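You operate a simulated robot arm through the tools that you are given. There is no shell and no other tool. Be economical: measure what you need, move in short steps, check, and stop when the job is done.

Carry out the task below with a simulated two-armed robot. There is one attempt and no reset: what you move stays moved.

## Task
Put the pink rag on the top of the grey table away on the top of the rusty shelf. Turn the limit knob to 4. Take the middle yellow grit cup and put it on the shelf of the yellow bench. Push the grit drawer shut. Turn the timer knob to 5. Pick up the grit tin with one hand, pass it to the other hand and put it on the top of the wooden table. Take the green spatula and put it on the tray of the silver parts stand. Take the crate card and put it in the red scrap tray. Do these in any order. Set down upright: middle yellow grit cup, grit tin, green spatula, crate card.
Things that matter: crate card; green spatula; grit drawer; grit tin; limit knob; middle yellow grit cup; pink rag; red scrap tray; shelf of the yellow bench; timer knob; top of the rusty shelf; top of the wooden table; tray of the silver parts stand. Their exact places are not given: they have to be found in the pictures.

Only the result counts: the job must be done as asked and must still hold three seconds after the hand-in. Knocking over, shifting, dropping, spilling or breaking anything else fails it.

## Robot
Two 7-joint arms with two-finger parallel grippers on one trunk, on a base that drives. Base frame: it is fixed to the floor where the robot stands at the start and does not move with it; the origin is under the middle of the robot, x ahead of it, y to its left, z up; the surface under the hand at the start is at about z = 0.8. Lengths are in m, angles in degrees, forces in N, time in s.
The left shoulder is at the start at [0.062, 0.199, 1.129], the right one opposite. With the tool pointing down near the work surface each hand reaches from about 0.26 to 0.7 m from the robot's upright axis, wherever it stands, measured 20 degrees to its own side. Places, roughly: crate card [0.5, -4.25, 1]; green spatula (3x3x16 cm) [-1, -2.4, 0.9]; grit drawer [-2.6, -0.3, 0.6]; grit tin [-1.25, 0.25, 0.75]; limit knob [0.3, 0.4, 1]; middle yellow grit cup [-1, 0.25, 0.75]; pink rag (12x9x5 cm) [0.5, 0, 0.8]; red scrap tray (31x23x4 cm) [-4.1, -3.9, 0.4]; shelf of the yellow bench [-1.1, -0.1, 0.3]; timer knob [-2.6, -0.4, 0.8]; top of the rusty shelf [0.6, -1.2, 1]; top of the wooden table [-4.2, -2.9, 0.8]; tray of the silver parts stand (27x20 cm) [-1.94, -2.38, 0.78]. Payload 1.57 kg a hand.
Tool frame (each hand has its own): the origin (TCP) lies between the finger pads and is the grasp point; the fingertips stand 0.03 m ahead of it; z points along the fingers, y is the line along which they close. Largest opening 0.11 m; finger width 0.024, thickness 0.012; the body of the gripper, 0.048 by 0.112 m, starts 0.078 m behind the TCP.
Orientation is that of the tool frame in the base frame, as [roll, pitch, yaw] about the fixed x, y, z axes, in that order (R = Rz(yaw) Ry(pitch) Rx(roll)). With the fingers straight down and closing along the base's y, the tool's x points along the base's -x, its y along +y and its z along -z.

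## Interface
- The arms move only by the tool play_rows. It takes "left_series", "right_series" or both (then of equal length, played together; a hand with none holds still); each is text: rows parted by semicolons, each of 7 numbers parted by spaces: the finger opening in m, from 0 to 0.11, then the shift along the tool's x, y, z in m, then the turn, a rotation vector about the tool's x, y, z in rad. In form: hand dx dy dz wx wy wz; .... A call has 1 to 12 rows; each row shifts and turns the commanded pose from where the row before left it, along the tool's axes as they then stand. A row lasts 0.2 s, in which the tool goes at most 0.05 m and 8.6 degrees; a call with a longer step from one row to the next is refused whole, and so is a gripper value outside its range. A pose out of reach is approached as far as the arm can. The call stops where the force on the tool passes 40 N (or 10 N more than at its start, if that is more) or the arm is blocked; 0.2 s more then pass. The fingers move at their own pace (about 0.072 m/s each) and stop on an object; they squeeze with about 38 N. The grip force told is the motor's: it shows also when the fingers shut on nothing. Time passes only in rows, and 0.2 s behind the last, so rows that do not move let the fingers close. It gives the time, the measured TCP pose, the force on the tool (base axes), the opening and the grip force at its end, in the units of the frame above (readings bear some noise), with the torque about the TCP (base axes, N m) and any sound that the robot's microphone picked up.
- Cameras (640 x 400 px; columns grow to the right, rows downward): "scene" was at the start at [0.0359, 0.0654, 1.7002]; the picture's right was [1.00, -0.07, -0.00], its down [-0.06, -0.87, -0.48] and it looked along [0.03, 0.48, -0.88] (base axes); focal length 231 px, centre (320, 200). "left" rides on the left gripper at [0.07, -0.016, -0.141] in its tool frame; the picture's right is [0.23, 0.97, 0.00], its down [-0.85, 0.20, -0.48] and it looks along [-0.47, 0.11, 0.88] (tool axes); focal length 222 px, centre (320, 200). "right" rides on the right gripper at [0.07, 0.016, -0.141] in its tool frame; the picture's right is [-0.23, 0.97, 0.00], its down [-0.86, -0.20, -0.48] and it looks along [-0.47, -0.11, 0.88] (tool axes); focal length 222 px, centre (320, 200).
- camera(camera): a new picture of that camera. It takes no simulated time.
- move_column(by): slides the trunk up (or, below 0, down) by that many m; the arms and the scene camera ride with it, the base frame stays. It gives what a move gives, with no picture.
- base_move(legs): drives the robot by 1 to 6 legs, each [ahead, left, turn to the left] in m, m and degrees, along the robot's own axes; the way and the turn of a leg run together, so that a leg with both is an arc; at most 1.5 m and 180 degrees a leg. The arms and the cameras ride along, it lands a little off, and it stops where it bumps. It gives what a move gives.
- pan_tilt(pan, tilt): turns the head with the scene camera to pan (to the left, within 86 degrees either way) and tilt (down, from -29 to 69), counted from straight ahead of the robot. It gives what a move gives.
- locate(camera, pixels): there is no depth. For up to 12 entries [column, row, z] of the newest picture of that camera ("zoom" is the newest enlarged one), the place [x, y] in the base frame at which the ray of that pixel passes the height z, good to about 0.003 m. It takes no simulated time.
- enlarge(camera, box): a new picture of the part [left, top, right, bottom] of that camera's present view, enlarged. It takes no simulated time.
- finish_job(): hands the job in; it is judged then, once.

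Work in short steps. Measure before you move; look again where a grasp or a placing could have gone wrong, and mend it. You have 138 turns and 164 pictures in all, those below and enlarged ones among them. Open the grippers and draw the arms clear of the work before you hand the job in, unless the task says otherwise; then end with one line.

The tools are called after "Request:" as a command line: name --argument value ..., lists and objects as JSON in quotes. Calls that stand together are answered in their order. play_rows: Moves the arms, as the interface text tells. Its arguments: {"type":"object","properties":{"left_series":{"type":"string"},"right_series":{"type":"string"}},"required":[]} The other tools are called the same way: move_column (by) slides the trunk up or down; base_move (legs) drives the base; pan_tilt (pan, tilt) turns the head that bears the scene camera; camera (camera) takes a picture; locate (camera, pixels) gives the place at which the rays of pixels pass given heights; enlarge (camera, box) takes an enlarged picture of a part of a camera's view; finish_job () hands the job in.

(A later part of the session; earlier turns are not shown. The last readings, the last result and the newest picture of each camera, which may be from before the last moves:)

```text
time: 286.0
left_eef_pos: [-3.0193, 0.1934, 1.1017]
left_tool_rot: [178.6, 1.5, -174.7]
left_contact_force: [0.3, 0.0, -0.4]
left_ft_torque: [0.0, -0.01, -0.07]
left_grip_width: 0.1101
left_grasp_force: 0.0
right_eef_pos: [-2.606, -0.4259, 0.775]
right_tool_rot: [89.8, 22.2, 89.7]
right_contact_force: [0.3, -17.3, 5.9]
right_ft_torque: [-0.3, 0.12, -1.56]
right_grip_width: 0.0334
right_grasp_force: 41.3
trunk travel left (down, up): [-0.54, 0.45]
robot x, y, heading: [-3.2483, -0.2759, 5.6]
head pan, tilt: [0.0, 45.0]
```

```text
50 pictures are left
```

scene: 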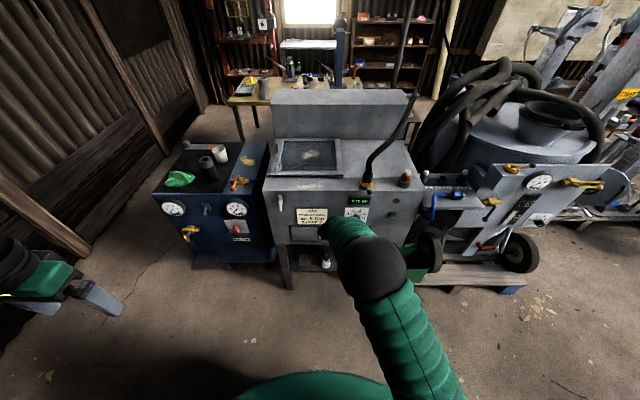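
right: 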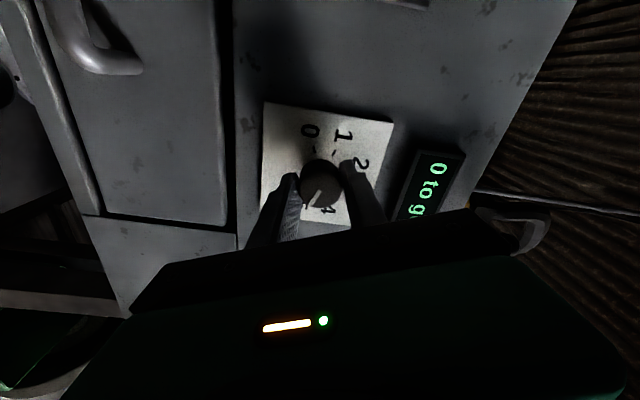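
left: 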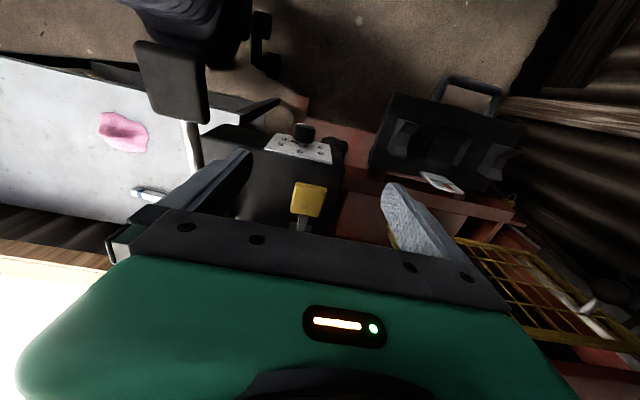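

Fully turned. I release, draw back and check the dial.

Request:
play_rows --right_series "0.04 0 0 0 0 0 0;0.06 0 0 0 0 0 0;0.07 0 0 0 0 0 0;0.07 0 0 0 0 0 0;0.07 0 0 -0.02 0 0 0;0.07 0 0 -0.03 0 0 0;0.07 0 0 -0.03 0 0 0"

Request:
enlarge --camera "right" --box '[240, 60, 420, 220]'

```text
time: 287.6
left_eef_pos: [-3.0205, 0.1978, 1.1002]
left_tool_rot: [178.6, 1.5, -174.5]
left_contact_force: [0.0, 0.2, 0.2]
left_ft_torque: [-0.01, -0.02, 0.0]
left_grip_width: 0.11
left_grasp_force: 0.0
right_eef_pos: [-2.6851, -0.423, 0.7745]
right_tool_rot: [89.5, 22.5, 89.7]
right_contact_force: [-0.8, 0.0, -0.7]
right_ft_torque: [0.01, -0.03, 0.0]
right_grip_width: 0.0698
right_grasp_force: 0.1
trunk travel left (down, up): [-0.54, 0.45]
robot x, y, heading: [-3.2497, -0.2716, 5.5]
head pan, tilt: [0.0, 45.0]
```

```text
2.50 times, centred on (330, 140) of right
```

zoom: 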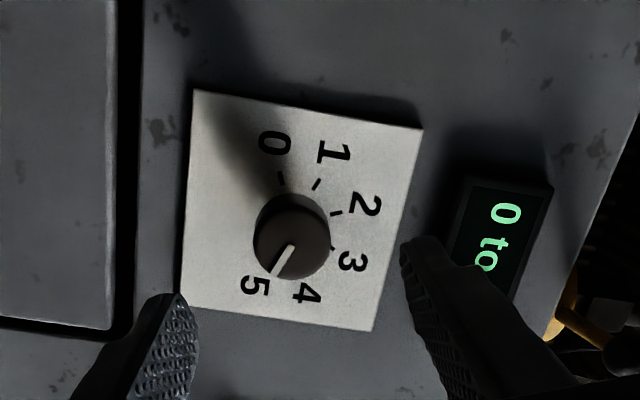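

The pointer stands at 5. Now I back off, restore the right hand to pointing down, raise, and drive round through the corridor toward the start area.

Request:
base_move --legs '[[-0.17, 0, -5.5]]'

Request:
play_rows --right_series "0.07 0 0 0 0 0 -0.131;0.07 0 0 0 0 0 -0.131;0.07 0 0 0 0 0 -0.131;0.07 0 0 0 0 0 -0.131;0.07 0 0 0 0 0 -0.131;0.07 0 0 0 0 0 -0.131;0.07 0 0 0 0 0 -0.131;0.07 0 0 0 0 0 -0.131;0.07 0 0 0 0 0 -0.13;0.07 0 0 0 0 0 0"

Request:
play_rows --right_series "0.07 0 0 0 0 0.142 0;0.07 0 0 0 0 0.142 0;0.07 0 0 0 0 0.142 0;0.07 0 0 0 0 0.142 0;0.07 0 0 0 0 0.142 0;0.07 0 0 0 0 0.142 0;0.07 0 0 0 0 0.142 0;0.07 0 0 0 0 0.142 0;0.07 0 0 0 0 0.142 0;0.07 0 0 0 0 0.142 0;0.07 0 0 0 0 0.142 0;0.07 0 0 0 0 0 0"

Request:
move_column --by 0.3

Request:
play_rows --right_series "0.07 0.03 0 0 0 0 0;0.07 0.03 0 0 0 0 0;0.07 0.03 0 0 0 0 0;0.07 0.03 0 0 0 0 0;0.07 0.03 0 0 0 0 0;0.07 0.03 0 0 0 0 0"

Request:
base_move --legs '[[0, -1.25, 0], [0, -1.25, 0], [0, -1.15, 0], [1.1, 0, 0], [1.1, 0, 0], [1.0, 0, 0]]'

```text
time: 289.1
left_eef_pos: [-3.1442, 0.1645, 1.1009]
left_tool_rot: [178.7, 1.5, 179.8]
left_contact_force: [-1.2, -0.1, -1.5]
left_ft_torque: [0.0, 0.01, 0.02]
left_grip_width: 0.1101
left_grasp_force: 0.0
right_eef_pos: [-2.8741, -0.4864, 0.775]
right_tool_rot: [89.6, 22.5, 84.1]
right_contact_force: [0.2, 0.1, 0.1]
right_ft_torque: [0.0, 0.02, 0.02]
right_grip_width: 0.07
right_grasp_force: 0.1
trunk travel left (down, up): [-0.54, 0.45]
robot x, y, heading: [-3.4227, -0.2743, -0.2]
head pan, tilt: [0.0, 45.0]
```

```text
time: 291.3
left_eef_pos: [-3.1463, 0.1647, 1.1002]
left_tool_rot: [178.9, 1.5, 179.8]
left_contact_force: [0.8, 0.0, 0.2]
left_ft_torque: [-0.01, -0.01, 0.0]
left_grip_width: 0.1103
left_grasp_force: 0.1
right_eef_pos: [-2.873, -0.4853, 0.7764]
right_tool_rot: [-20.2, 89.5, -26.1]
right_contact_force: [-0.8, 0.4, 0.3]
right_ft_torque: [0.0, -0.01, -0.02]
right_grip_width: 0.0698
right_grasp_force: 0.1
trunk travel left (down, up): [-0.54, 0.45]
robot x, y, heading: [-3.4218, -0.2817, -0.3]
head pan, tilt: [0.0, 45.0]
```

```text
time: 293.9
left_eef_pos: [-3.1465, 0.1655, 1.1002]
left_tool_rot: [178.7, 1.7, 179.7]
left_contact_force: [1.0, 0.9, -0.6]
left_ft_torque: [0.0, 0.0, -0.01]
left_grip_width: 0.11
left_grasp_force: 0.0
right_eef_pos: [-2.8746, -0.4859, 0.7759]
right_tool_rot: [-179.9, 0.9, 174.3]
right_contact_force: [0.1, 0.2, 0.6]
right_ft_torque: [0.02, 0.01, 0.0]
right_grip_width: 0.0698
right_grasp_force: 0.1
trunk travel left (down, up): [-0.54, 0.45]
robot x, y, heading: [-3.423, -0.2804, -0.3]
head pan, tilt: [0.0, 45.0]
```

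```text
time: 296.9
left_eef_pos: [-3.1461, 0.165, 1.4007]
left_tool_rot: [178.7, 1.5, 179.8]
left_contact_force: [0.3, -0.1, 0.4]
left_ft_torque: [-0.01, -0.03, 0.0]
left_grip_width: 0.1099
left_grasp_force: 0.1
right_eef_pos: [-2.8745, -0.4844, 1.0755]
right_tool_rot: [-179.9, 0.8, 174.3]
right_contact_force: [0.1, -0.6, -1.0]
right_ft_torque: [0.0, 0.01, -0.01]
right_grip_width: 0.0698
right_grasp_force: 0.1
trunk travel left (down, up): [-0.84, 0.15]
robot x, y, heading: [-3.4236, -0.2813, -0.3]
head pan, tilt: [0.0, 45.0]
```

```text
time: 298.3
left_eef_pos: [-3.1459, 0.165, 1.4002]
left_tool_rot: [178.7, 1.6, 179.7]
left_contact_force: [0.2, -0.8, -0.2]
left_ft_torque: [-0.04, -0.03, -0.01]
left_grip_width: 0.1099
left_grasp_force: 0.1
right_eef_pos: [-3.058, -0.4683, 1.0728]
right_tool_rot: [-179.9, 1.1, 174.3]
right_contact_force: [0.2, -0.1, 0.4]
right_ft_torque: [0.03, -0.01, -0.02]
right_grip_width: 0.0701
right_grasp_force: 0.1
trunk travel left (down, up): [-0.84, 0.15]
robot x, y, heading: [-3.4209, -0.2825, -0.4]
head pan, tilt: [0.0, 45.0]
```

```text
time: 331.3
left_eef_pos: [0.092, -3.3734, 1.4002]
left_tool_rot: [178.7, 1.7, -178.4]
left_contact_force: [-0.2, -0.3, -0.2]
left_ft_torque: [-0.04, -0.03, 0.0]
left_grip_width: 0.1101
left_grasp_force: 0.2
right_eef_pos: [0.205, -4.0031, 1.0732]
right_tool_rot: [-179.9, 0.9, 176.1]
right_contact_force: [0.1, 0.4, -0.2]
right_ft_torque: [-0.01, 0.01, 0.01]
right_grip_width: 0.0699
right_grasp_force: 0.1
trunk travel left (down, up): [-0.84, 0.15]
robot x, y, heading: [-0.1678, -3.828, 1.6]
head pan, tilt: [0.0, 45.0]
```

I straighten and strafe north to the start area, then look at the limit dial.

Request:
base_move --legs '[[0, 0, -1.6], [0, 1.35, 0], [0, 1.35, 0], [-0.13, 1.3, 0]]'

Request:
pan_tilt --pan 15 --tilt 45

Request:
camera --camera "scene"

Request:
enlarge --camera "scene" --box '[270, 150, 400, 240]'

```text
time: 351.0
left_eef_pos: [-0.0786, 0.6257, 1.4003]
left_tool_rot: [178.7, 1.5, -179.0]
left_contact_force: [0.0, -0.7, 0.1]
left_ft_torque: [-0.03, -0.03, -0.02]
left_grip_width: 0.1099
left_grasp_force: 0.1
right_eef_pos: [0.0279, -0.0042, 1.0726]
right_tool_rot: [179.9, 0.9, 175.5]
right_contact_force: [0.3, -0.2, 0.0]
right_ft_torque: [-0.02, 0.01, -0.01]
right_grip_width: 0.0698
right_grasp_force: 0.1
trunk travel left (down, up): [-0.84, 0.15]
robot x, y, heading: [-0.3416, 0.1798, 1.1]
head pan, tilt: [0.0, 45.0]
```

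```text
time: 351.7
left_eef_pos: [-0.0796, 0.6279, 1.4008]
left_tool_rot: [178.7, 1.7, -179.0]
left_contact_force: [-0.6, -1.4, -0.1]
left_ft_torque: [0.0, 0.02, -0.03]
left_grip_width: 0.1099
left_grasp_force: 0.0
right_eef_pos: [0.0267, -0.0046, 1.0718]
right_tool_rot: [180.0, 1.0, 175.6]
right_contact_force: [0.4, -0.4, 0.5]
right_ft_torque: [0.01, 0.02, 0.0]
right_grip_width: 0.0701
right_grasp_force: 0.0
trunk travel left (down, up): [-0.84, 0.15]
robot x, y, heading: [-0.3382, 0.1781, 1.1]
head pan, tilt: [15.0, 45.0]
```

```text
48 pictures are left
```

scene: 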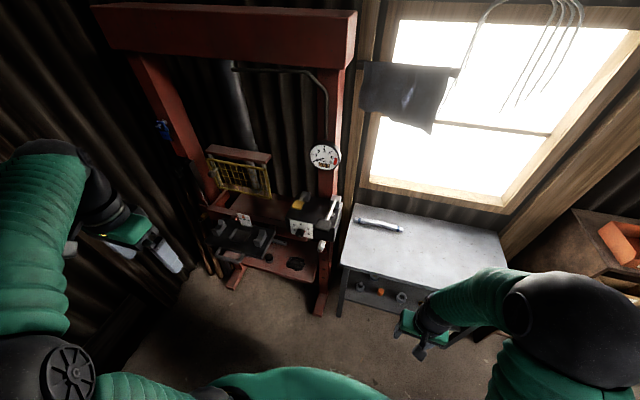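

```text
4.44 times, centred on (335, 195) of scene
```

zoom: 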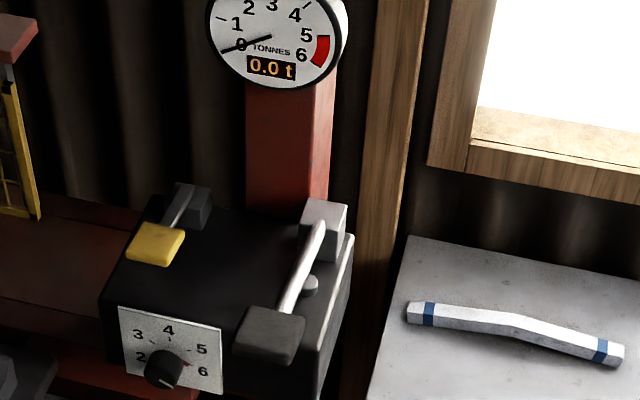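

The limit dial faces me at about (301,229). I enlarge it and locate the knob at several heights.

Request:
enlarge --camera "scene" --box '[284, 214, 324, 242]'

Request:
locate --camera "scene" --pixels '[[300, 233, 0.95], [300, 233, 1.0], [289, 218, 1.0], [313, 222, 1.0], [291, 232, 0.95], [314, 238, 0.95]]'

```text
14.29 times, centred on (304, 228) of scene
```

zoom: 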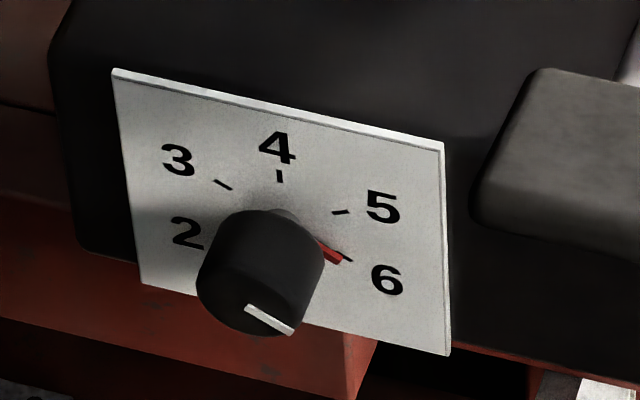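

```text
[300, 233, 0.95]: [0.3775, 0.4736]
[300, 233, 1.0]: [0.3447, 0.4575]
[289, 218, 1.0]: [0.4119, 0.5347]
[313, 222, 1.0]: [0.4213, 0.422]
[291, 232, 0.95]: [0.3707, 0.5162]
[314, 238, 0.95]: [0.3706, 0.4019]
```

The limit knob is at 6, 60° per mark, so 4 is 120° counter-clockwise; knob axis about (x 0.36, y 0.45, z 1.005). I position the left hand in front, pitch it horizontal and pre-turn +45°.

Request:
base_move --legs '[[0, 0.11, -1.1]]'

Request:
move_column --by -0.115

Request:
play_rows --left_series "0.07 -0.03 -0.028 0.025 0 0 0;0.07 -0.03 -0.028 0.025 0 0 0;0.07 -0.03 -0.028 0.025 0 0 0;0.07 -0.03 -0.028 0.025 0 0 0;0.07 -0.03 -0.028 0.025 0 0 0;0.07 -0.03 -0.028 0.025 0 0 0;0.07 -0.03 -0.028 0.025 0 0 0;0.07 -0.03 -0.028 0.025 0 0 0;0.07 -0.03 -0.028 0.025 0 0 0;0.07 -0.03 -0.028 0.025 0 0 0;0.07 0 0 0 0 0 0"

Request:
play_rows --left_series "0.07 0 0 0 0 -0.142 0;0.07 0 0 0 0 -0.142 0;0.07 0 0 0 0 -0.142 0;0.07 0 0 0 0 -0.142 0;0.07 0 0 0 0 -0.142 0;0.07 0 0 0 0 -0.142 0;0.07 0 0 0 0 -0.142 0;0.07 0 0 0 0 -0.142 0;0.07 0 0 0 0 -0.142 0;0.07 0 0 0 0 -0.142 0;0.07 0 0 0 0 -0.142 0;0.07 0 0 0 0 0 0"

Request:
camera --camera "left"

```text
time: 352.9
left_eef_pos: [-0.0715, 0.6861, 1.4142]
left_tool_rot: [177.0, 1.7, 179.5]
left_contact_force: [0.9, 0.3, 1.3]
left_ft_torque: [0.0, 0.1, -0.03]
left_grip_width: 0.1101
left_grasp_force: 0.0
right_eef_pos: [0.0204, 0.0644, 1.0667]
right_tool_rot: [178.4, 0.8, 174.0]
right_contact_force: [0.3, -1.9, 0.1]
right_ft_torque: [0.2, -0.03, -0.04]
right_grip_width: 0.0699
right_grasp_force: 0.1
trunk travel left (down, up): [-0.84, 0.15]
robot x, y, heading: [-0.3434, 0.2885, -0.1]
head pan, tilt: [15.0, 45.0]
```

```text
time: 354.4
left_eef_pos: [-0.0716, 0.7337, 1.2849]
left_tool_rot: [178.9, 1.7, 179.7]
left_contact_force: [-0.1, 0.7, 0.3]
left_ft_torque: [0.0, -0.01, 0.0]
left_grip_width: 0.1101
left_grasp_force: 0.1
right_eef_pos: [0.0201, 0.1008, 0.9594]
right_tool_rot: [-179.8, 0.9, 174.3]
right_contact_force: [-0.5, -0.3, 0.5]
right_ft_torque: [-0.02, -0.02, -0.02]
right_grip_width: 0.0702
right_grasp_force: 0.0
trunk travel left (down, up): [-0.725, 0.265]
robot x, y, heading: [-0.3438, 0.2848, -0.1]
head pan, tilt: [15.0, 45.0]
```

```text
time: 356.8
left_eef_pos: [0.2366, 0.4547, 1.0361]
left_tool_rot: [178.8, 1.7, 179.7]
left_contact_force: [0.5, 0.6, -0.2]
left_ft_torque: [-0.01, -0.07, -0.03]
left_grip_width: 0.07
left_grasp_force: 0.1
right_eef_pos: [0.0219, 0.0967, 0.9572]
right_tool_rot: [-179.9, 1.1, 174.2]
right_contact_force: [0.1, 0.9, -0.6]
right_ft_torque: [-0.05, -0.02, 0.01]
right_grip_width: 0.0698
right_grasp_force: 0.0
trunk travel left (down, up): [-0.725, 0.265]
robot x, y, heading: [-0.3428, 0.2847, 0.2]
head pan, tilt: [15.0, 45.0]
```

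```text
time: 359.4
left_eef_pos: [0.2348, 0.4492, 1.0382]
left_tool_rot: [47.0, 88.0, 46.7]
left_contact_force: [-0.5, 0.9, 0.3]
left_ft_torque: [0.03, -0.01, 0.01]
left_grip_width: 0.0699
left_grasp_force: 0.1
right_eef_pos: [0.0204, 0.0918, 0.9577]
right_tool_rot: [179.9, 0.9, 174.1]
right_contact_force: [0.5, 0.3, 0.9]
right_ft_torque: [-0.02, 0.0, -0.01]
right_grip_width: 0.0699
right_grasp_force: 0.1
trunk travel left (down, up): [-0.725, 0.265]
robot x, y, heading: [-0.3433, 0.283, 0.0]
head pan, tilt: [15.0, 45.0]
```

```text
45 pictures are left
```

left: 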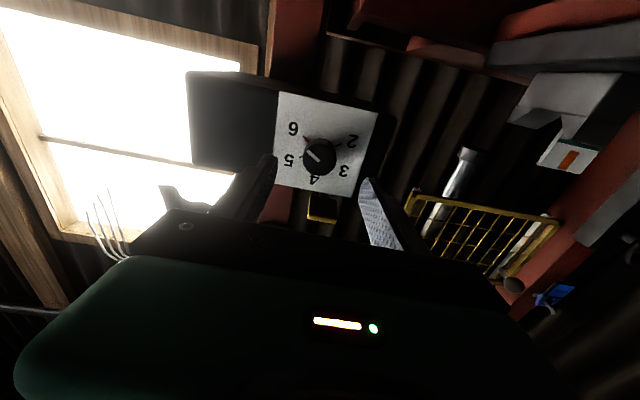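

The knob (320,155) is already on the left tool's axis. I pre-turn +45° and advance 5 cm, then look.

Request:
play_rows --left_series "0.07 0 0 0 0 0 0.131;0.07 0 0 0 0 0 0.131;0.07 0 0 0 0 0 0.131;0.07 0 0 0 0 0 0.131;0.07 0 0 0 0 0 0.131;0.07 0 0 0 0 0 0.131;0.07 0 0 0.018 0 0 0;0.07 0 0 0.018 0 0 0;0.07 0 0 0.014 0 0 0;0.07 0 0 0 0 0 0"

Request:
camera --camera "left"

Request:
enlarge --camera "scene" --box '[250, 190, 350, 260]'

```text
time: 361.6
left_eef_pos: [0.2853, 0.4488, 1.04]
left_tool_rot: [88.3, 43.3, 88.6]
left_contact_force: [0.1, -0.3, -0.3]
left_ft_torque: [0.01, -0.05, 0.05]
left_grip_width: 0.0699
left_grasp_force: 0.1
right_eef_pos: [0.0202, 0.0919, 0.9565]
right_tool_rot: [179.9, 1.0, 174.2]
right_contact_force: [-0.1, 0.2, 0.2]
right_ft_torque: [-0.01, 0.01, 0.02]
right_grip_width: 0.0702
right_grasp_force: 0.0
trunk travel left (down, up): [-0.725, 0.265]
robot x, y, heading: [-0.3443, 0.2851, 0.3]
head pan, tilt: [15.0, 45.0]
```

```text
44 pictures are left
```

left: 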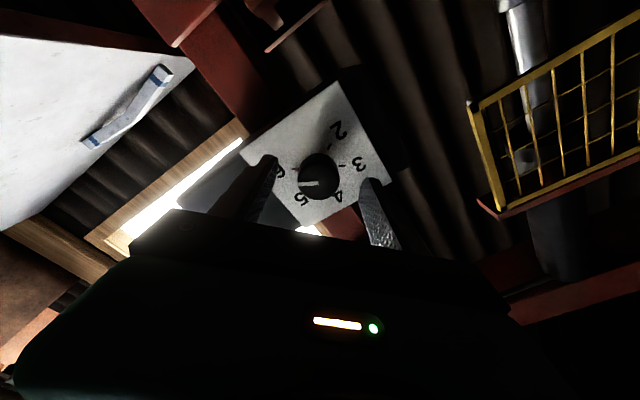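

```text
5.71 times, centred on (300, 225) of scene
```

zoom: 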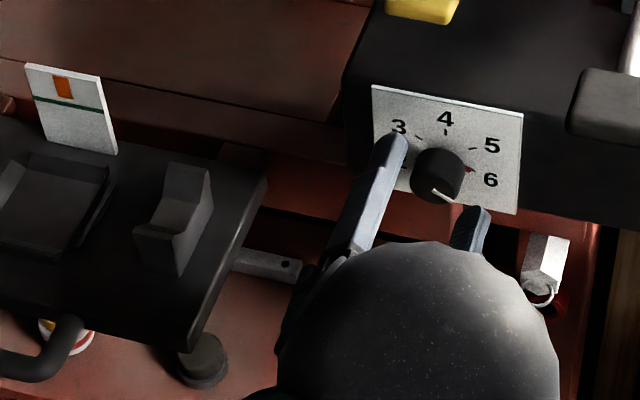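

The knob face is right at the fingertips and centred. I advance 2 cm, grip, and turn 120° counter-clockwise.

Request:
play_rows --left_series "0.07 0 0 0.01 0 0 0;0.07 0 0 0.01 0 0 0;0.02 0 0 0 0 0 0;0.02 0 0 0 0 0 0;0.02 0 0 0 0 0 0;0.02 0 0 0 0 0 0"

Request:
play_rows --left_series "0.02 0 0 0 0 0 -0.1396;0.02 0 0 0 0 0 -0.1396;0.02 0 0 0 0 0 -0.1396;0.02 0 0 0 0 0 -0.1396;0.02 0 0 0 0 0 -0.1396;0.02 0 0 0 0 0 -0.1396;0.02 0 0 0 0 0 -0.1396;0.02 0 0 0 0 0 -0.1396;0.02 0 0 0 0 0 -0.1396;0.02 0 0 0 0 0 -0.1396;0.02 0 0 0 0 0 -0.1396;0.02 0 0 0 0 0 -0.1396"

Request:
play_rows --left_series "0.02 0 0 0 0 0 -0.1396;0.02 0 0 0 0 0 -0.1396;0.02 0 0 0 0 0 -0.1396;0.02 0 0 0 0 0 0"

Request:
enlarge --camera "left" --box '[220, 80, 420, 230]'

```text
time: 363.0
left_eef_pos: [0.3053, 0.4485, 1.0401]
left_tool_rot: [88.5, 43.4, 88.7]
left_contact_force: [-2.4, -1.3, -5.6]
left_ft_torque: [-0.11, 0.72, -0.9]
left_grip_width: 0.0327
left_grasp_force: 40.9
right_eef_pos: [0.0211, 0.0914, 0.9576]
right_tool_rot: [179.9, 1.0, 174.0]
right_contact_force: [-0.4, 0.6, 0.3]
right_ft_torque: [0.01, 0.01, -0.01]
right_grip_width: 0.0699
right_grasp_force: 0.0
trunk travel left (down, up): [-0.725, 0.265]
robot x, y, heading: [-0.3454, 0.2822, -0.1]
head pan, tilt: [15.0, 45.0]
```

```text
time: 365.6
left_eef_pos: [0.3051, 0.4477, 1.04]
left_tool_rot: [-88.4, 40.3, -89.3]
left_contact_force: [-3.7, -3.8, -8.2]
left_ft_torque: [0.0, 0.22, 1.53]
left_grip_width: 0.033
left_grasp_force: 41.3
right_eef_pos: [0.0224, 0.0919, 0.9564]
right_tool_rot: [180.0, 0.9, 174.1]
right_contact_force: [0.5, 0.5, 0.1]
right_ft_torque: [0.01, 0.05, 0.01]
right_grip_width: 0.0702
right_grasp_force: 0.1
trunk travel left (down, up): [-0.725, 0.265]
robot x, y, heading: [-0.3441, 0.2844, 0.0]
head pan, tilt: [15.0, 45.0]
```

```text
time: 366.6
left_eef_pos: [0.306, 0.451, 1.0399]
left_tool_rot: [-88.7, 16.4, -90.0]
left_contact_force: [-5.1, -2.7, -10.6]
left_ft_torque: [-0.01, 1.08, 0.82]
left_grip_width: 0.033
left_grasp_force: 40.8
right_eef_pos: [0.022, 0.0913, 0.9573]
right_tool_rot: [179.9, 0.9, 174.1]
right_contact_force: [0.0, -0.1, -0.2]
right_ft_torque: [-0.02, 0.0, -0.02]
right_grip_width: 0.07
right_grasp_force: 0.1
trunk travel left (down, up): [-0.725, 0.265]
robot x, y, heading: [-0.3439, 0.286, 0.0]
head pan, tilt: [15.0, 45.0]
```

```text
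2.67 times, centred on (320, 155) of left
```

zoom: 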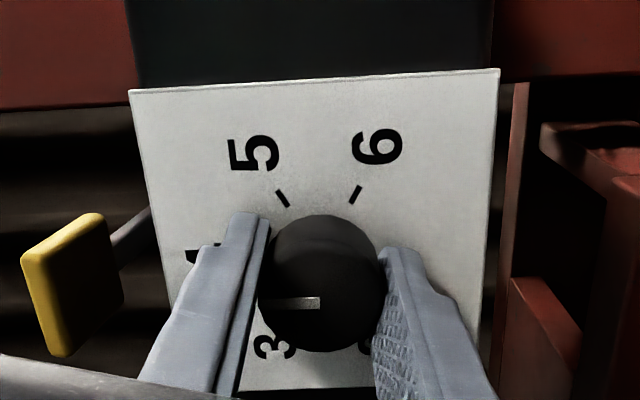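

The mark points at 4. I release, draw back and take a check picture, then restore the left hand and turn round to the yellow bench.

Request:
play_rows --left_series "0.04 0 0 0 0 0 0;0.06 0 0 0 0 0 0;0.07 0 0 0 0 0 0;0.07 0 0 0 0 0 0;0.07 0 0 -0.02 0 0 0;0.07 0 0 -0.03 0 0 0;0.07 0 0 -0.04 0 0 0;0.07 0 0 -0.03 0 0 0"

Request:
enlarge --camera "left" --box '[220, 60, 420, 210]'

Request:
play_rows --left_series "0.11 0 0 0 0 0 0.131;0.11 0 0 0 0 0 0.131;0.11 0 0 0 0 0 0.131;0.11 0 0 0 0 0 0.131;0.11 0 0 0 0 0 0.131;0.11 0 0 0 0 0 0.131;0.11 0 0 0 0 0 0.131;0.11 0 0 0 0 0 0.131;0.11 0 0 0 0 0 0.131;0.11 0 0 0 0 0 0.131;0.11 0 0 0 0 0 0"

Request:
play_rows --left_series "0.11 0 0 0 0 0.142 0;0.11 0 0 0 0 0.142 0;0.11 0 0 0 0 0.142 0;0.11 0 0 0 0 0.142 0;0.11 0 0 0 0 0.142 0;0.11 0 0 0 0 0.142 0;0.11 0 0 0 0 0.142 0;0.11 0 0 0 0 0.142 0;0.11 0 0 0 0 0.142 0;0.11 0 0 0 0 0.142 0;0.11 0 0 0 0 0.142 0;0.11 0 0 0 0 0 0"

Request:
move_column --by 0.18

Request:
base_move --legs '[[0, -0.2, 0], [0, 0, -90], [0, 0, -90]]'

Request:
pan_tilt --pan 0 --tilt 48

Request:
camera --camera "scene"

```text
time: 368.4
left_eef_pos: [0.1839, 0.4481, 1.0374]
left_tool_rot: [-88.6, 16.5, -89.9]
left_contact_force: [0.2, 0.4, -0.2]
left_ft_torque: [0.03, -0.02, -0.03]
left_grip_width: 0.0701
left_grasp_force: 0.2
right_eef_pos: [0.0206, 0.0922, 0.9574]
right_tool_rot: [-179.9, 0.9, 174.2]
right_contact_force: [0.1, 0.3, 0.7]
right_ft_torque: [0.03, -0.03, -0.03]
right_grip_width: 0.0698
right_grasp_force: 0.2
trunk travel left (down, up): [-0.725, 0.265]
robot x, y, heading: [-0.3421, 0.2832, -0.0]
head pan, tilt: [15.0, 45.0]
```

```text
2.67 times, centred on (320, 135) of left
```

zoom: 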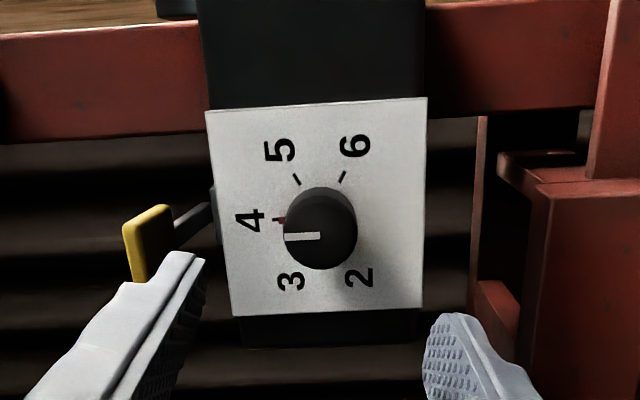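

```text
time: 370.8
left_eef_pos: [0.1854, 0.4488, 1.0379]
left_tool_rot: [53.4, 87.9, 53.0]
left_contact_force: [0.2, 0.4, -0.1]
left_ft_torque: [-0.01, 0.0, 0.0]
left_grip_width: 0.1101
left_grasp_force: 0.1
right_eef_pos: [0.0213, 0.0927, 0.9562]
right_tool_rot: [179.9, 0.9, 174.1]
right_contact_force: [0.1, 0.6, 0.5]
right_ft_torque: [-0.01, -0.01, 0.01]
right_grip_width: 0.07
right_grasp_force: 0.0
trunk travel left (down, up): [-0.725, 0.265]
robot x, y, heading: [-0.346, 0.2835, 0.4]
head pan, tilt: [15.0, 45.0]
```

```text
time: 373.4
left_eef_pos: [0.1852, 0.4481, 1.0376]
left_tool_rot: [178.4, 1.6, 179.7]
left_contact_force: [-0.5, 0.5, 0.3]
left_ft_torque: [-0.03, 0.0, 0.02]
left_grip_width: 0.1097
left_grasp_force: 0.1
right_eef_pos: [0.0201, 0.0916, 0.9576]
right_tool_rot: [179.9, 1.1, 174.1]
right_contact_force: [-0.1, -0.3, 1.6]
right_ft_torque: [0.0, 0.0, -0.01]
right_grip_width: 0.0699
right_grasp_force: 0.2
trunk travel left (down, up): [-0.725, 0.265]
robot x, y, heading: [-0.3459, 0.2795, -0.1]
head pan, tilt: [15.0, 45.0]
```

```text
time: 375.4
left_eef_pos: [0.1855, 0.4493, 1.2176]
left_tool_rot: [178.3, 1.7, 179.7]
left_contact_force: [1.0, -0.2, 1.0]
left_ft_torque: [0.0, -0.05, 0.0]
left_grip_width: 0.1102
left_grasp_force: 0.1
right_eef_pos: [0.0205, 0.0918, 1.1367]
right_tool_rot: [179.9, 1.0, 174.1]
right_contact_force: [0.1, 0.7, -0.3]
right_ft_torque: [0.0, 0.05, 0.04]
right_grip_width: 0.07
right_grasp_force: 0.1
trunk travel left (down, up): [-0.905, 0.085]
robot x, y, heading: [-0.3428, 0.2844, 0.1]
head pan, tilt: [15.0, 45.0]
```

```text
time: 384.7
left_eef_pos: [-0.8769, -0.0681, 1.2172]
left_tool_rot: [178.4, 1.7, -1.7]
left_contact_force: [0.1, -0.4, -0.6]
left_ft_torque: [0.0, -0.01, -0.01]
left_grip_width: 0.11
left_grasp_force: 0.0
right_eef_pos: [-0.7042, 0.2847, 1.1369]
right_tool_rot: [179.9, 1.0, -7.3]
right_contact_force: [-0.5, -0.4, 0.3]
right_ft_torque: [0.02, 0.0, 0.03]
right_grip_width: 0.0701
right_grasp_force: 0.0
trunk travel left (down, up): [-0.905, 0.085]
robot x, y, heading: [-0.3439, 0.0845, 178.7]
head pan, tilt: [15.0, 45.0]
```

```text
time: 385.4
left_eef_pos: [-0.8748, -0.0674, 1.2176]
left_tool_rot: [178.4, 1.8, -1.7]
left_contact_force: [-0.5, 0.3, -0.3]
left_ft_torque: [0.01, -0.01, -0.02]
left_grip_width: 0.1098
left_grasp_force: 0.0
right_eef_pos: [-0.7033, 0.2871, 1.1372]
right_tool_rot: [179.9, 1.0, -7.4]
right_contact_force: [0.3, 0.7, 0.0]
right_ft_torque: [0.03, -0.01, -0.01]
right_grip_width: 0.07
right_grasp_force: 0.1
trunk travel left (down, up): [-0.905, 0.085]
robot x, y, heading: [-0.343, 0.0885, 178.9]
head pan, tilt: [0.0, 48.0]
```

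```text
40 pictures are left
```

scene: 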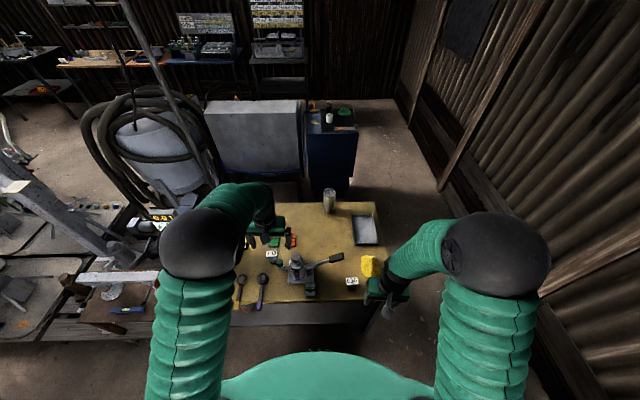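

Limit is at 4. I enlarge the bench.

Request:
enlarge --camera "scene" --box '[225, 185, 415, 325]'

Request:
camera --camera "right"

Request:
camera --camera "left"

```text
2.86 times, centred on (320, 255) of scene
```

zoom: 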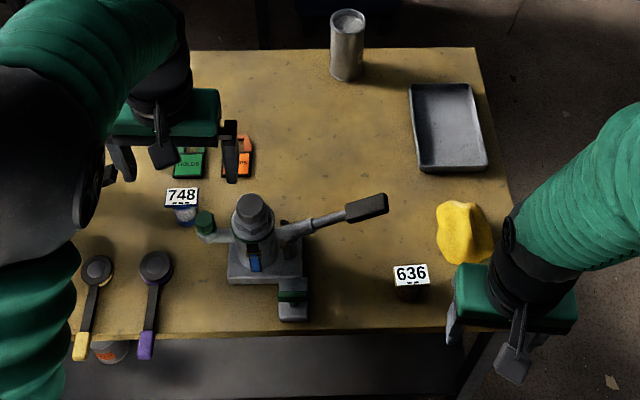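

```text
38 pictures are left
```

right: 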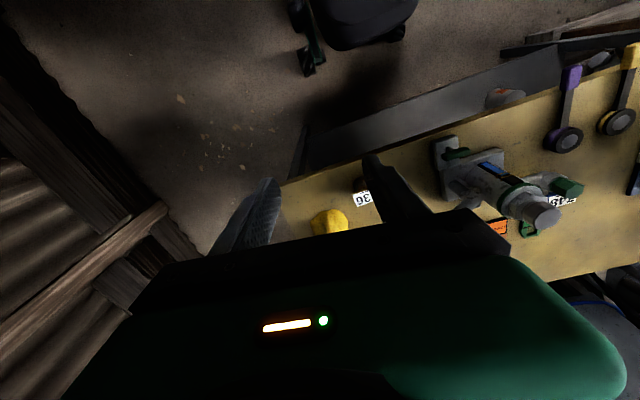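

```text
37 pictures are left
```

left: 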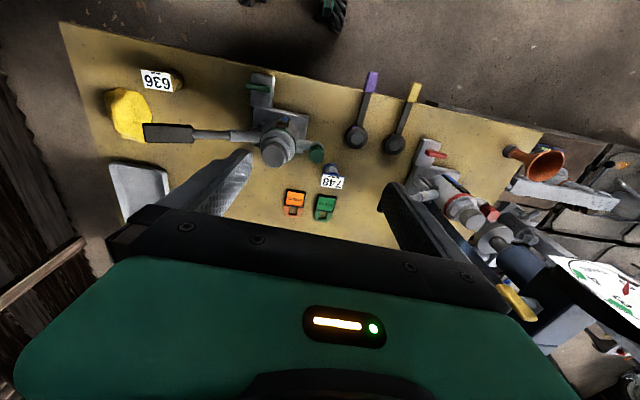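

I zoom on the tagged pots and the tin, and locate them.

Request:
locate --camera "zoom" --pixels '[[411, 298, 0.75], [411, 265, 0.8], [347, 78, 0.75], [347, 15, 0.85], [184, 222, 0.75], [465, 235, 0.77], [480, 48, 0.75], [520, 330, 0.75], [448, 165, 0.76], [110, 355, 0.4], [280, 330, 0.75], [78, 338, 0.75]]'

Request:
enlarge --camera "left" --box '[100, 50, 220, 150]'

Request:
enlarge --camera "scene" --box '[315, 180, 385, 300]'

```text
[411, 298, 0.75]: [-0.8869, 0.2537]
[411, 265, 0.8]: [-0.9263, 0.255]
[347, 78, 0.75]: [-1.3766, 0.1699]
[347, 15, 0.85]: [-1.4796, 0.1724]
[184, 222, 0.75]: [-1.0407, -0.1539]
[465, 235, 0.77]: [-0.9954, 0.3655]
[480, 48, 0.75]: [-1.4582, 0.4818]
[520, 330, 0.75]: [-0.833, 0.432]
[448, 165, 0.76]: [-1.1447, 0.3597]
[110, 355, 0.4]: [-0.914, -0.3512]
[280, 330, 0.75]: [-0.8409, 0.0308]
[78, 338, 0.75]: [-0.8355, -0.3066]
```

```text
4.00 times, centred on (160, 100) of left
```

zoom: 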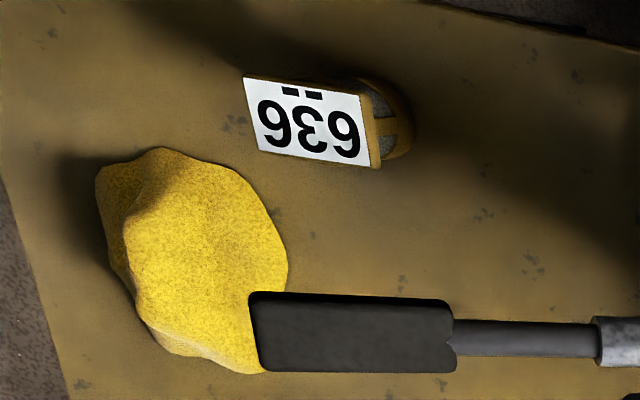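

```text
3.33 times, centred on (350, 240) of scene
```

zoom: 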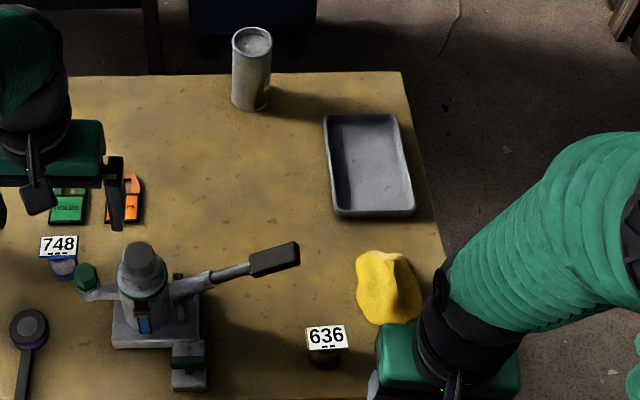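

The cup under tag 636 (two bars, yellow) at about (-0.89,0.254) is the middle grit cup, and the silver tin is at about (-1.38,0.17). I align the base, bring the right hand before the cup with a 43° forward pitch (as with the card), and pull the left hand aside.

Request:
base_move --legs '[[0.03, 0.085, 1.1]]'

Request:
play_rows --right_series "0.11 -0.033 -0.013 0 0 0 -0.0275;0.11 -0.033 -0.013 0 0 0 -0.0275;0.11 -0.033 -0.013 0 0 0 -0.0275;0.11 -0.033 -0.013 0 0 0 -0.0275;0.11 0 0 0 0 -0.125 0;0.11 0 0 0 0 -0.125 0;0.11 0 0 0 0 -0.125 0;0.11 0 0 0 0 -0.125 0;0.11 0 0 0 0 -0.125 0;0.11 0 0 0 0 -0.125 0;0.11 0 0 0 0 0 0" --left_series "0.11 0.022 0.022 0 0 0 0;0.11 0.022 0.022 0 0 0 0;0.11 0.022 0.022 0 0 0 0;0.11 0.022 0.022 0 0 0 0;0.11 0.022 0.022 0 0 0 0;0.11 0.022 0.022 0 0 0 0;0.11 0.022 0.022 0 0 0 0;0.11 0.022 0.022 0 0 0 0;0.11 0.022 0.022 0 0 0 0;0.11 0.022 0.022 0 0 0 0;0.11 0 0 0 0 0 0"

Request:
camera --camera "right"

Request:
enlarge --camera "scene" --box '[320, 230, 400, 310]'

```text
time: 386.6
left_eef_pos: [-0.8989, -0.1278, 1.225]
left_tool_rot: [177.1, 2.1, -1.1]
left_contact_force: [0.6, 2.0, 0.2]
left_ft_torque: [-0.15, 0.0, 0.01]
left_grip_width: 0.1101
left_grasp_force: 0.1
right_eef_pos: [-0.733, 0.2239, 1.133]
right_tool_rot: [178.5, 1.1, -6.5]
right_contact_force: [0.2, 1.4, -0.3]
right_ft_torque: [-0.1, 0.04, -0.05]
right_grip_width: 0.07
right_grasp_force: 0.1
trunk travel left (down, up): [-0.905, 0.085]
robot x, y, heading: [-0.3727, 0.0019, 179.3]
head pan, tilt: [0.0, 48.0]
```

```text
time: 388.9
left_eef_pos: [-0.6859, -0.393, 1.2149]
left_tool_rot: [178.9, 1.8, -0.9]
left_contact_force: [0.3, -0.5, 0.0]
left_ft_torque: [0.07, 0.03, 0.03]
left_grip_width: 0.1102
left_grasp_force: 0.2
right_eef_pos: [-0.8651, 0.2474, 1.1427]
right_tool_rot: [-179.4, 44.0, 0.5]
right_contact_force: [0.0, -0.9, 0.1]
right_ft_torque: [0.08, 0.03, -0.08]
right_grip_width: 0.1099
right_grasp_force: 0.0
trunk travel left (down, up): [-0.905, 0.085]
robot x, y, heading: [-0.3772, -0.0014, 179.5]
head pan, tilt: [0.0, 48.0]
```

```text
34 pictures are left
```

right: 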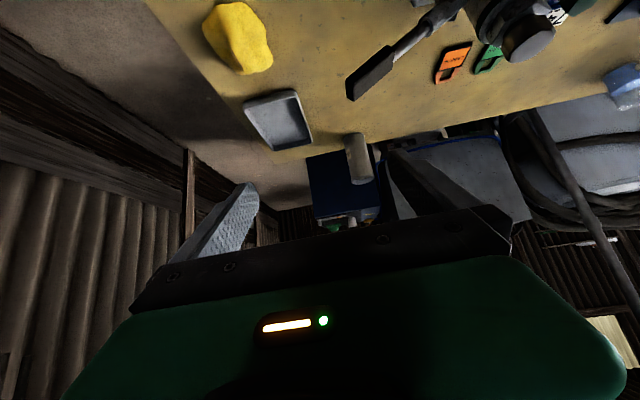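

```text
5.00 times, centred on (360, 270) of scene
```

zoom: 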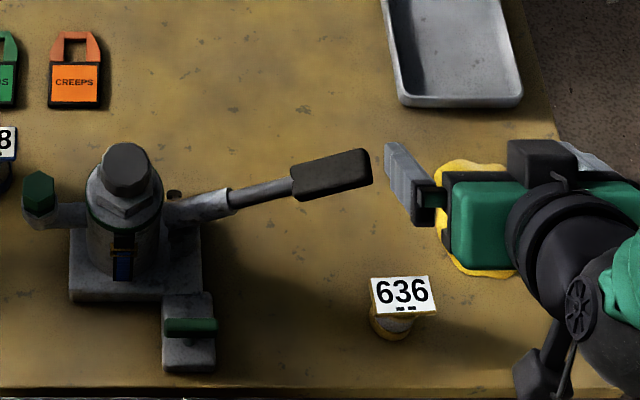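

The pose is good and the cup is clear at zoom (400,320). I locate the cup and cross-check the bench height with the tray's near corner in both cameras.

Request:
locate --camera "zoom" --pixels '[[402, 338, 0.75], [402, 338, 0.73], [402, 318, 0.8], [402, 296, 0.81], [405, 106, 0.75], [405, 106, 0.72], [405, 106, 0.78], [372, 320, 0.77], [435, 318, 0.77], [0, 388, 0.75]]'

Request:
locate --camera "right" --pixels '[[297, 93, 0.75], [297, 93, 0.72], [297, 93, 0.78], [360, 182, 0.75], [360, 182, 0.72]]'

```text
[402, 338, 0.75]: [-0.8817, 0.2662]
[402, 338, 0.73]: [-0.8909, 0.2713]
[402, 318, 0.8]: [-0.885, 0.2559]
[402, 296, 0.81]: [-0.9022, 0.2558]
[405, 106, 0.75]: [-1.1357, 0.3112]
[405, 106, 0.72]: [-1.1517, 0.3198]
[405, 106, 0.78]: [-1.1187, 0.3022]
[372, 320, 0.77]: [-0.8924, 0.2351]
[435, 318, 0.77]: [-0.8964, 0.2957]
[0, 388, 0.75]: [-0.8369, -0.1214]
```

```text
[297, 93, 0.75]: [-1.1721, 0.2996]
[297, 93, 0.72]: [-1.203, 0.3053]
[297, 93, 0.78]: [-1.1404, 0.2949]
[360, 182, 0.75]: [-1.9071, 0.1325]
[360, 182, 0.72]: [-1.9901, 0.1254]
```

Bench top is about z≈0.79; the cup's centre is about (-0.887,0.257). I lower the column 0.27 and check with the right camera.

Request:
move_column --by -0.27

Request:
play_rows --right_series "0.11 0 -0.008 0 0 0 0;0.11 0 0 0 0 0 0;0.11 0 0 0 0 0 0"

Request:
enlarge --camera "right" --box '[200, 80, 440, 240]'

Request:
enlarge --camera "scene" --box '[300, 170, 420, 260]'

```text
time: 391.7
left_eef_pos: [-0.6857, -0.3746, 0.9496]
left_tool_rot: [178.2, 1.9, -1.0]
left_contact_force: [0.7, 0.0, -0.5]
left_ft_torque: [-0.01, -0.01, 0.02]
left_grip_width: 0.1101
left_grasp_force: 0.1
right_eef_pos: [-0.8633, 0.2661, 0.8706]
right_tool_rot: [179.5, 44.0, -0.4]
right_contact_force: [-0.7, -0.9, -0.4]
right_ft_torque: [-0.01, 0.01, -0.02]
right_grip_width: 0.11
right_grasp_force: 0.0
trunk travel left (down, up): [-0.635, 0.355]
robot x, y, heading: [-0.3758, 0.0039, 179.6]
head pan, tilt: [0.0, 48.0]
```

```text
time: 392.5
left_eef_pos: [-0.686, -0.3741, 0.9491]
left_tool_rot: [178.0, 1.9, -1.1]
left_contact_force: [-0.5, -0.1, 1.0]
left_ft_torque: [0.0, 0.0, 0.02]
left_grip_width: 0.1098
left_grasp_force: 0.0
right_eef_pos: [-0.8633, 0.273, 0.8687]
right_tool_rot: [179.6, 44.0, -0.4]
right_contact_force: [0.4, 0.8, -0.3]
right_ft_torque: [0.02, -0.03, 0.0]
right_grip_width: 0.1102
right_grasp_force: 0.0
trunk travel left (down, up): [-0.635, 0.355]
robot x, y, heading: [-0.3783, 0.0008, 179.6]
head pan, tilt: [0.0, 48.0]
```

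```text
2.50 times, centred on (320, 160) of right
```

zoom: 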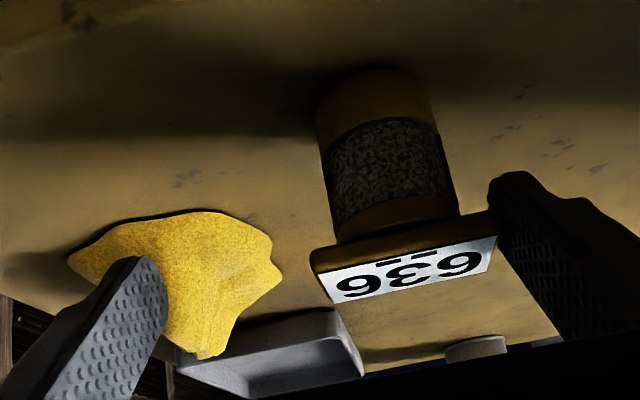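

```text
4.44 times, centred on (360, 215) of scene
```

zoom: 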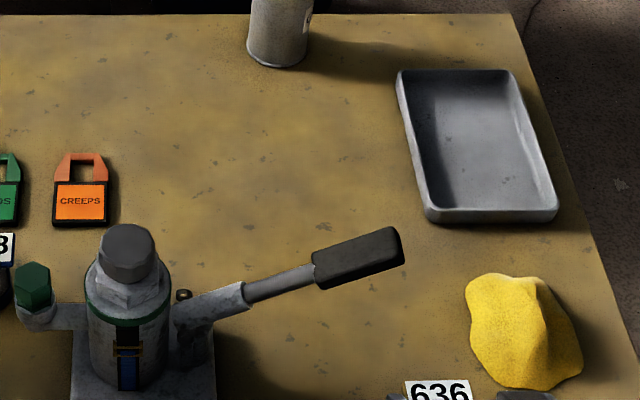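

The cup sits about 28 mm to tool +y. I shift and check again.

Request:
play_rows --right_series "0.11 0 0.014 0 0 0 0;0.11 0 0.014 0 0 0 0;0.11 0 0 0 0 0 0"

Request:
enlarge --camera "right" --box '[200, 80, 440, 240]'

```text
time: 393.3
left_eef_pos: [-0.6857, -0.3753, 0.9488]
left_tool_rot: [178.1, 1.9, -1.0]
left_contact_force: [-0.3, 0.4, 0.9]
left_ft_torque: [0.0, 0.01, 0.0]
left_grip_width: 0.11
left_grasp_force: 0.1
right_eef_pos: [-0.8635, 0.2457, 0.8698]
right_tool_rot: [179.7, 44.0, -0.4]
right_contact_force: [-0.3, 0.2, -0.6]
right_ft_torque: [-0.02, -0.02, 0.02]
right_grip_width: 0.1099
right_grasp_force: 0.1
trunk travel left (down, up): [-0.635, 0.355]
robot x, y, heading: [-0.3778, 0.0046, 179.6]
head pan, tilt: [0.0, 48.0]
```

```text
2.50 times, centred on (320, 160) of right
```

zoom: 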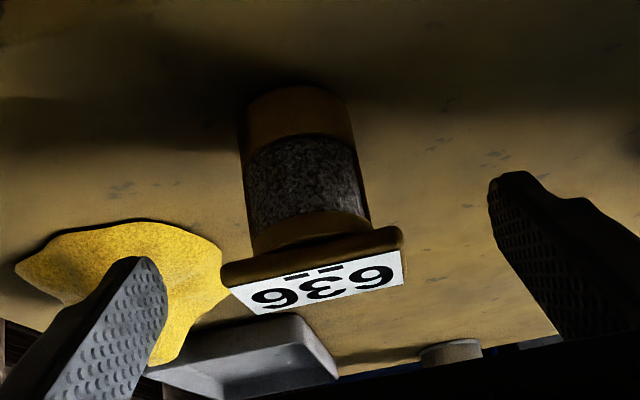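

The cup is now centred. I narrow the opening to stay off the rag, advance to the cup body, grip and lift a little.

Request:
play_rows --right_series "0.085 0 0 0 0 0 0;0.085 0.0018 0 0.0145 0 0 0;0.085 0.0018 0 0.0145 0 0 0;0.085 0.0018 0 0.0145 0 0 0;0.085 0 0 0 0 0 0;0.02 0 0 0 0 0 0;0.02 0 0 0 0 0 0;0.02 0 0 0 0 0 0;0.02 0 0 0 0 0 0"

Request:
enlarge --camera "right" --box '[200, 80, 440, 240]'

```text
time: 395.3
left_eef_pos: [-0.6854, -0.3752, 0.9485]
left_tool_rot: [178.1, 1.9, -1.0]
left_contact_force: [-0.3, 0.4, 0.1]
left_ft_torque: [0.0, -0.01, 0.0]
left_grip_width: 0.1099
left_grasp_force: 0.0
right_eef_pos: [-0.8899, 0.2442, 0.834]
right_tool_rot: [179.6, 44.1, -0.4]
right_contact_force: [0.7, 1.6, 0.9]
right_ft_torque: [0.01, -0.01, 0.02]
right_grip_width: 0.0556
right_grasp_force: 38.2
trunk travel left (down, up): [-0.635, 0.355]
robot x, y, heading: [-0.3758, 0.0016, 179.7]
head pan, tilt: [0.0, 48.0]
```

```text
2.50 times, centred on (320, 160) of right
```

zoom: 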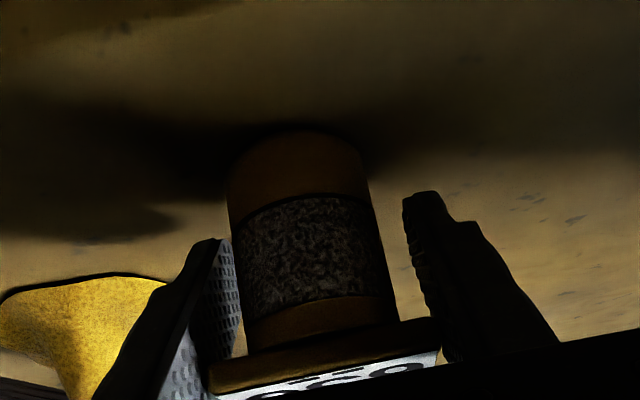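

The cup is gripped by its tag board (5.6 cm). I lift, back off, lower to shelf height and look under the bench.

Request:
move_column --by 0.08

Request:
base_move --legs '[[-0.25, 0, 0]]'

Request:
move_column --by -0.4

Request:
move_column --by -0.06

Request:
camera --camera "scene"

Request:
camera --camera "right"

Request:
locate --camera "scene" --pixels '[[20, 390, 0.0], [20, 390, 0.5], [620, 390, 0.0], [620, 390, 0.5]]'

```text
time: 396.5
left_eef_pos: [-0.6855, -0.3747, 1.0289]
left_tool_rot: [178.2, 1.9, -1.0]
left_contact_force: [0.6, 0.2, 0.0]
left_ft_torque: [0.01, 0.0, -0.02]
left_grip_width: 0.1101
left_grasp_force: 0.0
right_eef_pos: [-0.8901, 0.2446, 0.9138]
right_tool_rot: [179.6, 44.0, -0.5]
right_contact_force: [-0.1, -0.1, -3.0]
right_ft_torque: [-0.01, 0.06, -0.01]
right_grip_width: 0.0557
right_grasp_force: 38.3
trunk travel left (down, up): [-0.715, 0.275]
robot x, y, heading: [-0.3765, 0.0053, 179.3]
head pan, tilt: [0.0, 48.0]
```

```text
time: 398.3
left_eef_pos: [-0.4392, -0.3757, 1.0295]
left_tool_rot: [178.2, 1.9, -1.0]
left_contact_force: [0.1, 0.8, 0.2]
left_ft_torque: [0.0, -0.01, -0.03]
left_grip_width: 0.11
left_grasp_force: 0.1
right_eef_pos: [-0.6431, 0.2442, 0.9132]
right_tool_rot: [179.6, 43.8, -0.5]
right_contact_force: [0.5, -0.1, -3.7]
right_ft_torque: [0.01, 0.05, 0.01]
right_grip_width: 0.0558
right_grasp_force: 38.0
trunk travel left (down, up): [-0.715, 0.275]
robot x, y, heading: [-0.1263, 0.0021, 179.7]
head pan, tilt: [0.0, 48.0]
```

```text
time: 402.1
left_eef_pos: [-0.4364, -0.3779, 0.6295]
left_tool_rot: [178.0, 1.9, -0.9]
left_contact_force: [-0.7, 0.0, 0.4]
left_ft_torque: [0.0, 0.0, 0.0]
left_grip_width: 0.1101
left_grasp_force: 0.1
right_eef_pos: [-0.6396, 0.2444, 0.5152]
right_tool_rot: [179.6, 44.0, -0.3]
right_contact_force: [-0.8, -0.1, -3.4]
right_ft_torque: [-0.02, 0.04, 0.0]
right_grip_width: 0.0558
right_grasp_force: 38.5
trunk travel left (down, up): [-0.315, 0.675]
robot x, y, heading: [-0.1264, 0.0037, 179.5]
head pan, tilt: [0.0, 48.0]
```

```text
time: 403.1
left_eef_pos: [-0.435, -0.377, 0.5696]
left_tool_rot: [178.1, 2.0, -1.0]
left_contact_force: [0.3, -0.3, 0.0]
left_ft_torque: [0.02, -0.01, 0.03]
left_grip_width: 0.1101
left_grasp_force: 0.1
right_eef_pos: [-0.6391, 0.2434, 0.4554]
right_tool_rot: [179.6, 44.0, -0.4]
right_contact_force: [-0.6, 0.2, -3.0]
right_ft_torque: [0.0, 0.02, 0.02]
right_grip_width: 0.0559
right_grasp_force: 38.1
trunk travel left (down, up): [-0.255, 0.735]
robot x, y, heading: [-0.1253, 0.0065, 179.8]
head pan, tilt: [0.0, 48.0]
```

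```text
28 pictures are left
```

scene: 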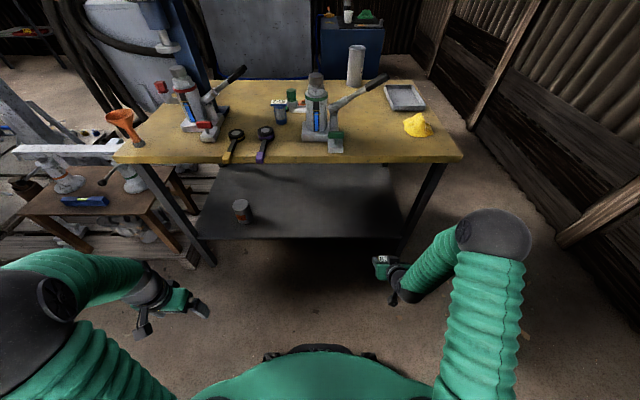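

```text
27 pictures are left
```

right: 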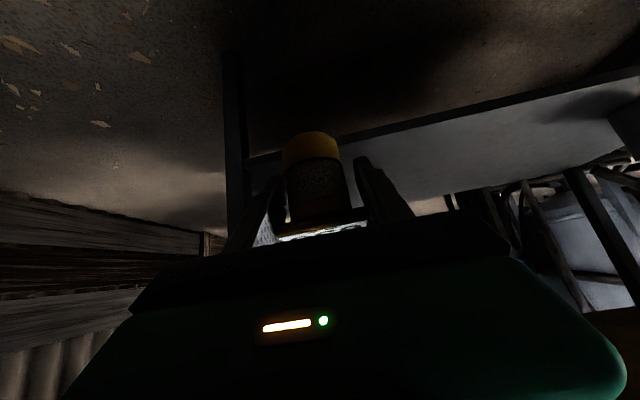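

```text
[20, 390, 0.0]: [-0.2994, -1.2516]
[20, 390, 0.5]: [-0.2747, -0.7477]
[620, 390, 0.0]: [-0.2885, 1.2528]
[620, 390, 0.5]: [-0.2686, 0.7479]
```

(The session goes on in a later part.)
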